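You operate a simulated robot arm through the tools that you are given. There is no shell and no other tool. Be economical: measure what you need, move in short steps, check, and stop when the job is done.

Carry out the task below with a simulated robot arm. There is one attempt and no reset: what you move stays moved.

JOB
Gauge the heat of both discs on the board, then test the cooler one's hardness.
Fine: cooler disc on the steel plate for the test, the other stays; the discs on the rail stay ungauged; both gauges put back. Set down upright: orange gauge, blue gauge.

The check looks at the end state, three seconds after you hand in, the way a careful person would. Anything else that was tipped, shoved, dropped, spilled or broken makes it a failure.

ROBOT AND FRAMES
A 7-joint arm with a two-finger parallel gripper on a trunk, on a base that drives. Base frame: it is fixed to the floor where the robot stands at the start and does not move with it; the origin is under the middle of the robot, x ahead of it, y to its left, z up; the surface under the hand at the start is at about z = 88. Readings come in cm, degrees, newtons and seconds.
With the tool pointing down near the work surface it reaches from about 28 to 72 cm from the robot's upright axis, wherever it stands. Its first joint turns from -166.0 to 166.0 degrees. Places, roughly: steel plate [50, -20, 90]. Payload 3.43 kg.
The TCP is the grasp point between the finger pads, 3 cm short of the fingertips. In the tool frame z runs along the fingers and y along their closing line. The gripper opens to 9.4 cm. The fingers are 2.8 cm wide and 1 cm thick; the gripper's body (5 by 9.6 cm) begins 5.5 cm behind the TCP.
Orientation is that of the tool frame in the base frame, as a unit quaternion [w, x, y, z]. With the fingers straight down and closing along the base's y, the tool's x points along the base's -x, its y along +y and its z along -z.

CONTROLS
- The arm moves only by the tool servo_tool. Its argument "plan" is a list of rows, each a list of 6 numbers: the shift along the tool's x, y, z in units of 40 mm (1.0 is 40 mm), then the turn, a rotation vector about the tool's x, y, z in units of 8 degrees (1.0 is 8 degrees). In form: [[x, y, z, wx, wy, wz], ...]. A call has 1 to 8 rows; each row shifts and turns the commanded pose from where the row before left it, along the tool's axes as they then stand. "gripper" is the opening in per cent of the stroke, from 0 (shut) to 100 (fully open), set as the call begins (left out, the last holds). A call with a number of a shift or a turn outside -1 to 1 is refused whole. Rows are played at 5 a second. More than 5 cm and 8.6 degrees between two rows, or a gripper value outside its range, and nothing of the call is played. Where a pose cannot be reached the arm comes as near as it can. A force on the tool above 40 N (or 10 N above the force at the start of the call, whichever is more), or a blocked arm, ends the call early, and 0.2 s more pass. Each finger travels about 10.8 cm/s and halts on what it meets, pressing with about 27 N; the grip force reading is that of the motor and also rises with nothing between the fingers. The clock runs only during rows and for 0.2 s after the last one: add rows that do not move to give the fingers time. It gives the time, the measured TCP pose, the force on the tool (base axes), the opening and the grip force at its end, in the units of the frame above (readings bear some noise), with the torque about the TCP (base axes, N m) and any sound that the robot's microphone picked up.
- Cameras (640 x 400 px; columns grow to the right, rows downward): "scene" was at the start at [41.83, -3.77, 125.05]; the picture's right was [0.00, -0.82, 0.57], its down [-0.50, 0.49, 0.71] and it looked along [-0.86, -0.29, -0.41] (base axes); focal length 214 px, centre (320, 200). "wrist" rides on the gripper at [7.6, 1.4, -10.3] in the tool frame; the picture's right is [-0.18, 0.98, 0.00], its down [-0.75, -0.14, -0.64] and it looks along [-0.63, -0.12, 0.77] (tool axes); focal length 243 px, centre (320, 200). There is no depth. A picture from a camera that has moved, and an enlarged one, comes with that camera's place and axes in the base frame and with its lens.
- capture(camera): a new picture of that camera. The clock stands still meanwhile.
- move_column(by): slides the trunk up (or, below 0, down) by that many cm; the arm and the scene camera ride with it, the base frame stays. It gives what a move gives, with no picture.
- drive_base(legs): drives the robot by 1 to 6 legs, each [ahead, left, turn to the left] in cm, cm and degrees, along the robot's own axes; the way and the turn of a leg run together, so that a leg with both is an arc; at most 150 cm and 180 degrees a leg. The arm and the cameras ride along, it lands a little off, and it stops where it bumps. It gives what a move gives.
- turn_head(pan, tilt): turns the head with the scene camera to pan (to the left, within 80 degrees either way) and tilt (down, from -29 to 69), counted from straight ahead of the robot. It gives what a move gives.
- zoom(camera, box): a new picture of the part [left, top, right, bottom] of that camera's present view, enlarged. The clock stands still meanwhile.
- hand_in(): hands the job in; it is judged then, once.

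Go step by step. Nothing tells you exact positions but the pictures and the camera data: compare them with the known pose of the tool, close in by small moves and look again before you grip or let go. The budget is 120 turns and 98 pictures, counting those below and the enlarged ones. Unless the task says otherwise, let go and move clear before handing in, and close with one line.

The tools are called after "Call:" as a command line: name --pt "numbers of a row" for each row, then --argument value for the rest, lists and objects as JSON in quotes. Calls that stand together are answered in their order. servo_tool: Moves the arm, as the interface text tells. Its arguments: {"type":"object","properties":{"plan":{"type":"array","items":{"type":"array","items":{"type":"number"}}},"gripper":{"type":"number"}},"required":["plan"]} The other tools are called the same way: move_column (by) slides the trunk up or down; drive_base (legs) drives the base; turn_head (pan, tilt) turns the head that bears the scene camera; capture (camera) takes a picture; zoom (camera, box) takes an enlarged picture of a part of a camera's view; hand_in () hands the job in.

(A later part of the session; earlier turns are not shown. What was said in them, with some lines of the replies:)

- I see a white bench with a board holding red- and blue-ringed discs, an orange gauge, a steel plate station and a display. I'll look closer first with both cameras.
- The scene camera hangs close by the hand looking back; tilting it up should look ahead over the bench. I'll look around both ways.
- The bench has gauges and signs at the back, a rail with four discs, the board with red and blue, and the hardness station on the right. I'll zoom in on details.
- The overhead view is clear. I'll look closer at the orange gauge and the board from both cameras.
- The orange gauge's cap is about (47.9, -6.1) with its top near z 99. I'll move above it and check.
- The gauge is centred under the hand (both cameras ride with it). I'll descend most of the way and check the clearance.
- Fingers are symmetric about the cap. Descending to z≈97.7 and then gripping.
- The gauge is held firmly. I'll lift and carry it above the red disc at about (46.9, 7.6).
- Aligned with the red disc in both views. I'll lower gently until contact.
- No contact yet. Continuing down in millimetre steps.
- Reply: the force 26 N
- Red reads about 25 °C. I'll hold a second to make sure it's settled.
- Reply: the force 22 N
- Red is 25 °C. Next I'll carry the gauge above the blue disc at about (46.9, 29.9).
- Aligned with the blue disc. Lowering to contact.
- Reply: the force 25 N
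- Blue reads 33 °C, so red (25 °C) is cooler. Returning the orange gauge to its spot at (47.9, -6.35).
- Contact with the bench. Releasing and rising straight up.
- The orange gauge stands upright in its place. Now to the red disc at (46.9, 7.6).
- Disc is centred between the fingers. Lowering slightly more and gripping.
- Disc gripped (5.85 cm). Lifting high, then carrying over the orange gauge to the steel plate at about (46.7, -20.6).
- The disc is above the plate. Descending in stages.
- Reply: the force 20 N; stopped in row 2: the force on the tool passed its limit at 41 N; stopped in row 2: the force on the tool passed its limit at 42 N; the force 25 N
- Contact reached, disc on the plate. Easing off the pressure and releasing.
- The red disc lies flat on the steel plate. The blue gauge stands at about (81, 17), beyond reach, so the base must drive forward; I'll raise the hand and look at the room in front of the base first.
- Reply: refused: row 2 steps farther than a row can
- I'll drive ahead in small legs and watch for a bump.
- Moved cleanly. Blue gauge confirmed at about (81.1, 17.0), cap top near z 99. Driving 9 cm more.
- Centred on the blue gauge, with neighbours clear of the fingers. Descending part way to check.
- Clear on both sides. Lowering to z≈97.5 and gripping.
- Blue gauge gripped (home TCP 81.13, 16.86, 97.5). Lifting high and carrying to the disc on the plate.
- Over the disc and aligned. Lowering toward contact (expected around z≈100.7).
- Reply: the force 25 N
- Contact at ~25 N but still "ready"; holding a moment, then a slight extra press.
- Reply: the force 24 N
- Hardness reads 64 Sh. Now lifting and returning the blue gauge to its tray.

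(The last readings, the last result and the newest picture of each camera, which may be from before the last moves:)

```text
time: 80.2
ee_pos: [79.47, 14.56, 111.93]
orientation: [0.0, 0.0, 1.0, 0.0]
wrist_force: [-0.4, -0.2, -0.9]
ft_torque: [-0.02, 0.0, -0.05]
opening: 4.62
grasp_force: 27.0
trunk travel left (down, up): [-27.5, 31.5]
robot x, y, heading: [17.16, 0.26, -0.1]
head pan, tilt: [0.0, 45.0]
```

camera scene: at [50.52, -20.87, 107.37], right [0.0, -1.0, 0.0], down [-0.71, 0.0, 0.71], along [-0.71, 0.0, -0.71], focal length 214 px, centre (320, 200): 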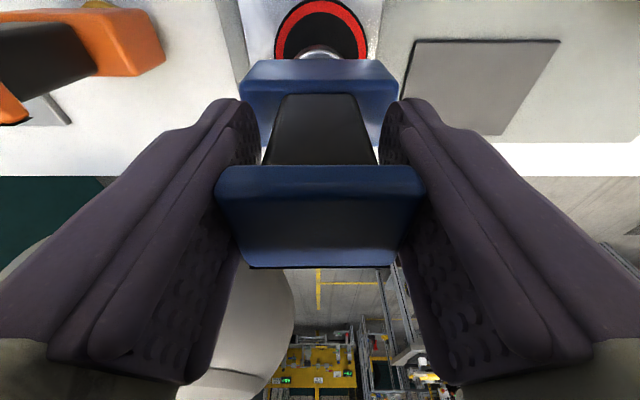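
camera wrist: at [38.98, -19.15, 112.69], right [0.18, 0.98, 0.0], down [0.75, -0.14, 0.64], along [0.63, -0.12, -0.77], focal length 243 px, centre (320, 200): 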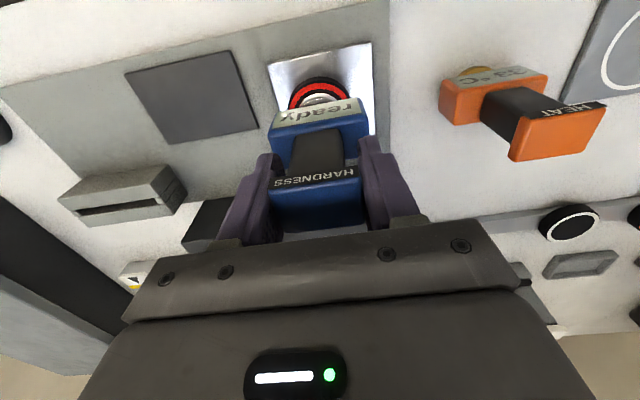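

Call:
servo_tool --pt "-0.42 0.58 0 0 0 0" --pt "0 0 0.6 0 0 0" --pt "0 0 0.7 0 0 0" --pt "0 0 0.7 0 0 0" --pt "0 0 0 0 0 0" --pt "0 0 0 0 0 0"

Call:
capture --camera "scene"

Call:
capture --camera "wrist"

```text
time: 81.6
ee_pos: [81.22, 16.98, 104.09]
orientation: [0.0, 0.0, 1.0, 0.0]
wrist_force: [0.7, 0.1, -1.5]
ft_torque: [-0.01, 0.0, -0.03]
opening: 4.62
grasp_force: 27.0
trunk travel left (down, up): [-27.5, 31.5]
robot x, y, heading: [17.59, -0.37, -0.2]
head pan, tilt: [0.0, 45.0]
```

```text
31 pictures are left
camera scene: at [85.03, 16.75, 108.92], right [0.0, -1.0, 0.0], down [-0.71, 0.0, 0.71], along [-0.71, 0.0, -0.71], focal length 214 px, centre (320, 200)
```

scene: 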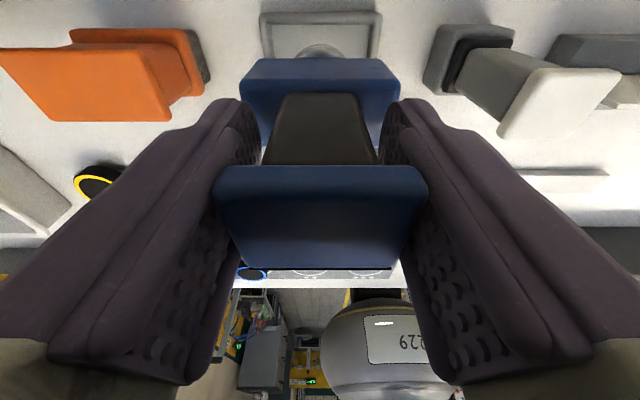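

```text
30 pictures are left
camera wrist: at [73.49, 18.48, 114.24], right [0.18, 0.98, 0.0], down [0.75, -0.14, 0.64], along [0.63, -0.12, -0.77], focal length 243 px, centre (320, 200)
```

wrist: 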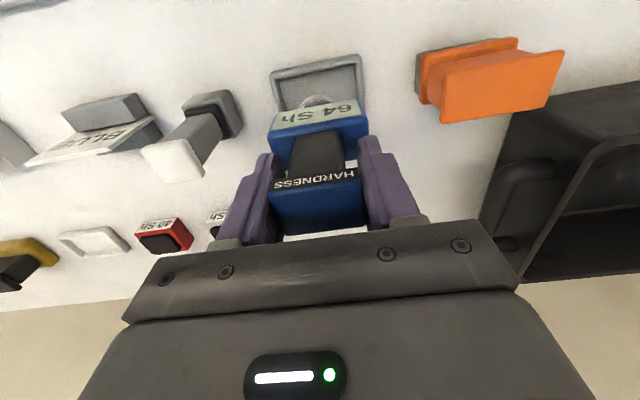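

Call:
servo_tool --pt "0 -0.03 0.5 0 0 0" --pt "0 0 0.5 0 0 0" --pt "0 0 0.35 0 0 0" --pt "0 0 0 0 0 0"

Call:
capture --camera "scene"

Call:
capture --camera "wrist"

```text
time: 82.6
ee_pos: [81.2, 16.87, 98.7]
orientation: [0.001, 0.0, 1.0, 0.0]
wrist_force: [0.0, 0.8, -1.5]
ft_torque: [0.02, -0.02, 0.03]
opening: 4.62
grasp_force: 27.1
trunk travel left (down, up): [-27.5, 31.5]
robot x, y, heading: [17.46, -0.17, -0.2]
head pan, tilt: [0.0, 45.0]
```

```text
29 pictures are left
camera scene: at [85.03, 16.71, 103.55], right [0.0, -1.0, 0.0], down [-0.71, 0.0, 0.71], along [-0.71, 0.0, -0.71], focal length 214 px, centre (320, 200)
```

scene: 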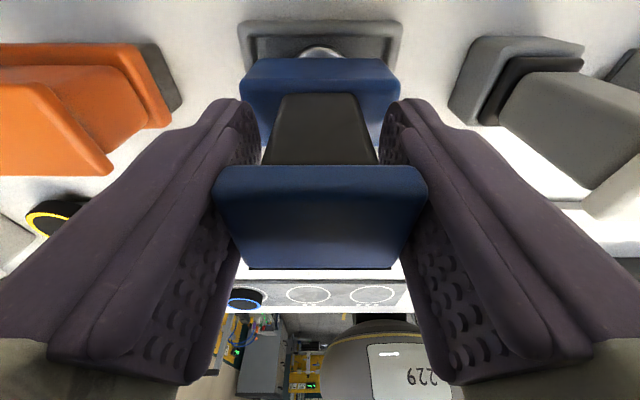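

```text
28 pictures are left
camera wrist: at [73.49, 18.44, 108.88], right [0.18, 0.98, 0.0], down [0.75, -0.14, 0.64], along [0.63, -0.12, -0.77], focal length 243 px, centre (320, 200)
```

wrist: 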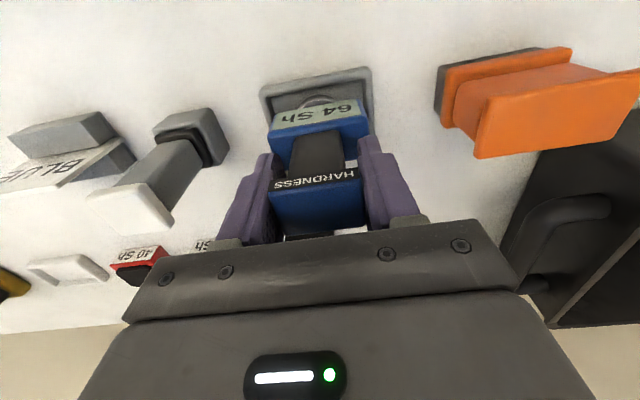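

Tray and gauge are aligned as before. Lowering in small steps to contact.

Call:
servo_tool --pt "0 -0.01 0.13 0 0 0" --pt "0 0 0.12 0 0 0" --pt "0 0 0 0 0 0"

Call:
servo_tool --pt "0 0 0.04 0 0 0" --pt "0 0 0 0 0 0"

Call:
servo_tool --pt "0 0 0.03 0 0 0" --pt "0 0 0 0 0 0"

```text
time: 83.4
ee_pos: [81.23, 16.88, 97.64]
orientation: [0.0, 0.0, 1.0, 0.0]
wrist_force: [-0.6, -0.5, -1.1]
ft_torque: [0.01, 0.02, 0.03]
opening: 4.59
grasp_force: 27.3
trunk travel left (down, up): [-27.5, 31.5]
robot x, y, heading: [17.42, -0.03, -0.0]
head pan, tilt: [0.0, 45.0]
```

```text
time: 84.0
ee_pos: [81.27, 16.84, 97.55]
orientation: [0.001, 0.001, 1.0, 0.0]
wrist_force: [1.3, 0.8, 1.9]
ft_torque: [-0.01, 0.07, 0.0]
opening: 4.63
grasp_force: 27.2
trunk travel left (down, up): [-27.5, 31.5]
robot x, y, heading: [17.39, -0.33, -0.1]
head pan, tilt: [0.0, 45.0]
```

```text
time: 84.6
ee_pos: [81.3, 16.77, 97.63]
orientation: [0.002, 0.001, 1.0, 0.0]
wrist_force: [2.2, -0.7, 9.4]
ft_torque: [-0.11, -0.05, -0.02]
opening: 4.63
grasp_force: 27.0
trunk travel left (down, up): [-27.5, 31.5]
robot x, y, heading: [17.26, 0.18, -0.1]
head pan, tilt: [0.0, 45.0]
```

Call:
zoom --camera "wrist" --box '[240, 50, 400, 150]'

Call:
zoom --camera "scene" --box '[220, 10, 420, 135]'

```text
4.00 times, centred on (320, 100) of wrist
camera zoom: at [73.46, 18.35, 107.71], right [0.18, 0.98, 0.0], down [0.75, -0.14, 0.64], along [0.63, -0.12, -0.76], focal length 970 px, centre (320, 600)
```

zoom: 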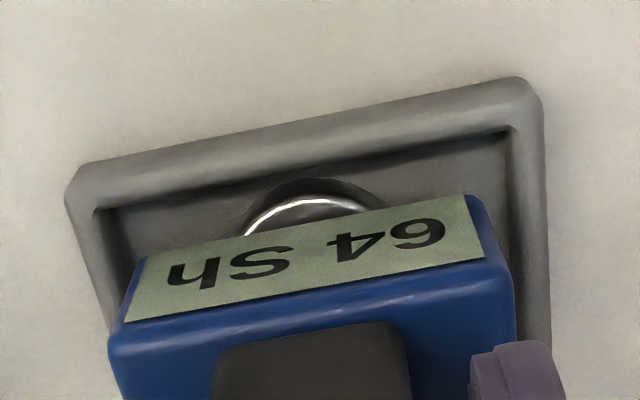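

```text
3.20 times, centred on (320, 72) of scene
camera zoom: at [85.0, 16.62, 102.41], right [0.0, -1.0, 0.0], down [-0.71, 0.0, 0.7], along [-0.7, 0.0, -0.71], focal length 686 px, centre (320, 608)
```

zoom: 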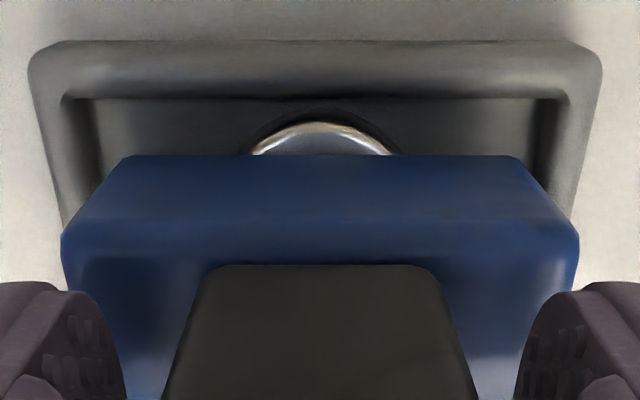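

The gauge's foot sits inside the tray with light contact. Releasing and rising.

Call:
servo_tool --pt "0 0 0 0 0 0" --pt "0 0 0 0 0 0" --pt "0 0 0 0 0 0" --pt "0 0 0 0 0 0" --gripper 100

Call:
servo_tool --pt "0 0 -0.4 0 0 0" --pt "0 0 -0.7 0 0 0" --pt "0 0 -1 0 0 0" --pt "0 0 -1 0 0 0" --pt "0 0 -1 0 0 0" --pt "0 0 0 0 0 0"

Call:
capture --camera "wrist"

Call:
capture --camera "scene"

```text
time: 85.6
ee_pos: [81.17, 16.83, 97.36]
orientation: [0.001, 0.0, 1.0, 0.0]
wrist_force: [-0.7, -1.0, -0.2]
ft_torque: [0.0, 0.0, 0.01]
opening: 9.38
grasp_force: 0.1
trunk travel left (down, up): [-27.5, 31.5]
robot x, y, heading: [17.39, 0.45, 0.0]
head pan, tilt: [0.0, 45.0]
```

```text
time: 87.0
ee_pos: [81.04, 17.08, 113.92]
orientation: [0.001, -0.001, 1.0, 0.0]
wrist_force: [0.0, -0.1, -0.3]
ft_torque: [0.03, 0.03, 0.0]
opening: 9.42
grasp_force: 0.1
trunk travel left (down, up): [-27.5, 31.5]
robot x, y, heading: [17.18, -0.22, -0.2]
head pan, tilt: [0.0, 45.0]
```

```text
25 pictures are left
camera wrist: at [73.38, 18.72, 124.08], right [0.18, 0.98, 0.0], down [0.75, -0.14, 0.64], along [0.63, -0.12, -0.77], focal length 243 px, centre (320, 200)
```

wrist: 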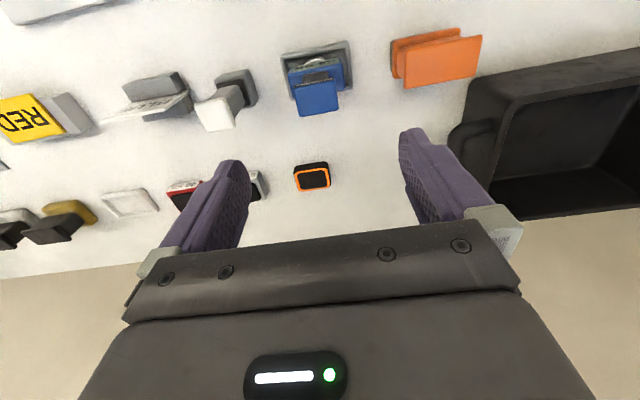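

```text
24 pictures are left
camera scene: at [84.92, 16.99, 118.76], right [0.0, -1.0, 0.0], down [-0.71, 0.0, 0.71], along [-0.71, 0.0, -0.71], focal length 214 px, centre (320, 200)
```

scene: 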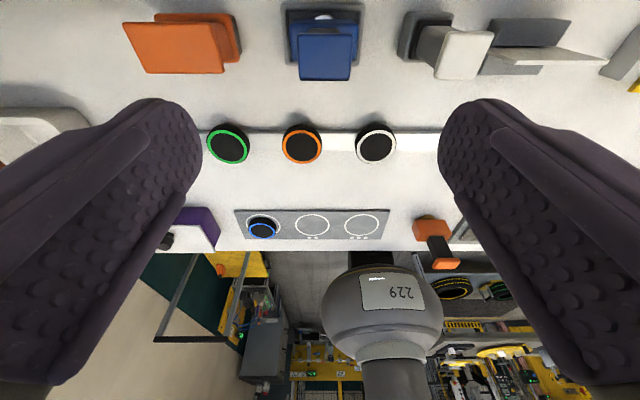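

The blue gauge stands in its tray. I'll draw the hand back and take one last overall look.

Call:
servo_tool --pt "0.8 -0.8 0 0 0 0" --pt "0.8 -0.8 0 0 0 0" --pt "0.8 -0.8 0 0 0 0" --pt "0.8 -0.8 0 0 0 0" --pt "0.8 -0.8 0 0 0 0" --pt "0.8 -0.8 0 0 0 0" --pt "0.8 -0.8 0 0 0 0" --pt "0 0 0 0 0 0"

Call:
turn_head --pan 0 --tilt 5

Call:
capture --camera "scene"

Call:
capture --camera "wrist"

```text
time: 88.8
ee_pos: [58.81, -5.55, 113.49]
orientation: [0.001, 0.0, 1.0, -0.001]
wrist_force: [0.5, 0.0, 0.1]
ft_torque: [0.02, 0.01, 0.01]
opening: 9.41
grasp_force: 0.1
trunk travel left (down, up): [-27.5, 31.5]
robot x, y, heading: [17.39, 0.15, -0.2]
head pan, tilt: [0.0, 45.0]
```

```text
time: 89.9
ee_pos: [58.71, -5.61, 113.57]
orientation: [0.002, 0.0, 1.0, 0.001]
wrist_force: [0.3, 0.2, -0.1]
ft_torque: [-0.02, 0.02, -0.01]
opening: 9.39
grasp_force: 0.0
trunk travel left (down, up): [-27.5, 31.5]
robot x, y, heading: [16.91, -0.57, 0.1]
head pan, tilt: [0.0, 5.0]
```

```text
23 pictures are left
camera scene: at [68.97, -5.72, 117.33], right [0.0, -1.0, 0.0], down [-1.0, 0.0, 0.09], along [-0.09, 0.0, -1.0], focal length 214 px, centre (320, 200)
```

scene: 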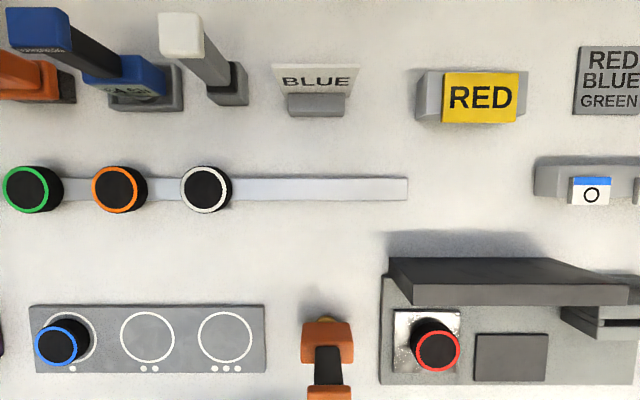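

```text
22 pictures are left
camera wrist: at [51.13, -3.99, 123.7], right [0.18, 0.98, 0.0], down [0.75, -0.14, 0.64], along [0.63, -0.12, -0.77], focal length 243 px, centre (320, 200)
```

wrist: 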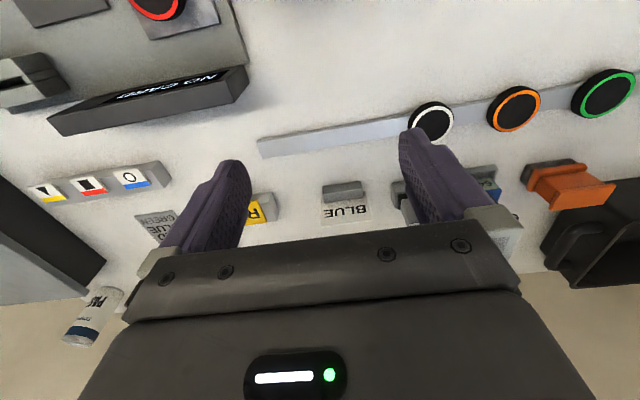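

Everything is in place: red disc on the steel plate, blue disc on the board, both gauges upright at home, the rail untouched and the hand clear. Handing in.

Call:
hand_in

```text
The job is handed in.
```

The red disc read 25 °C and the blue 33 °C, so I moved the cooler red disc to the steel plate, where it tested at 64 Sh; the blue disc stayed on the board and both gauges are back upright.
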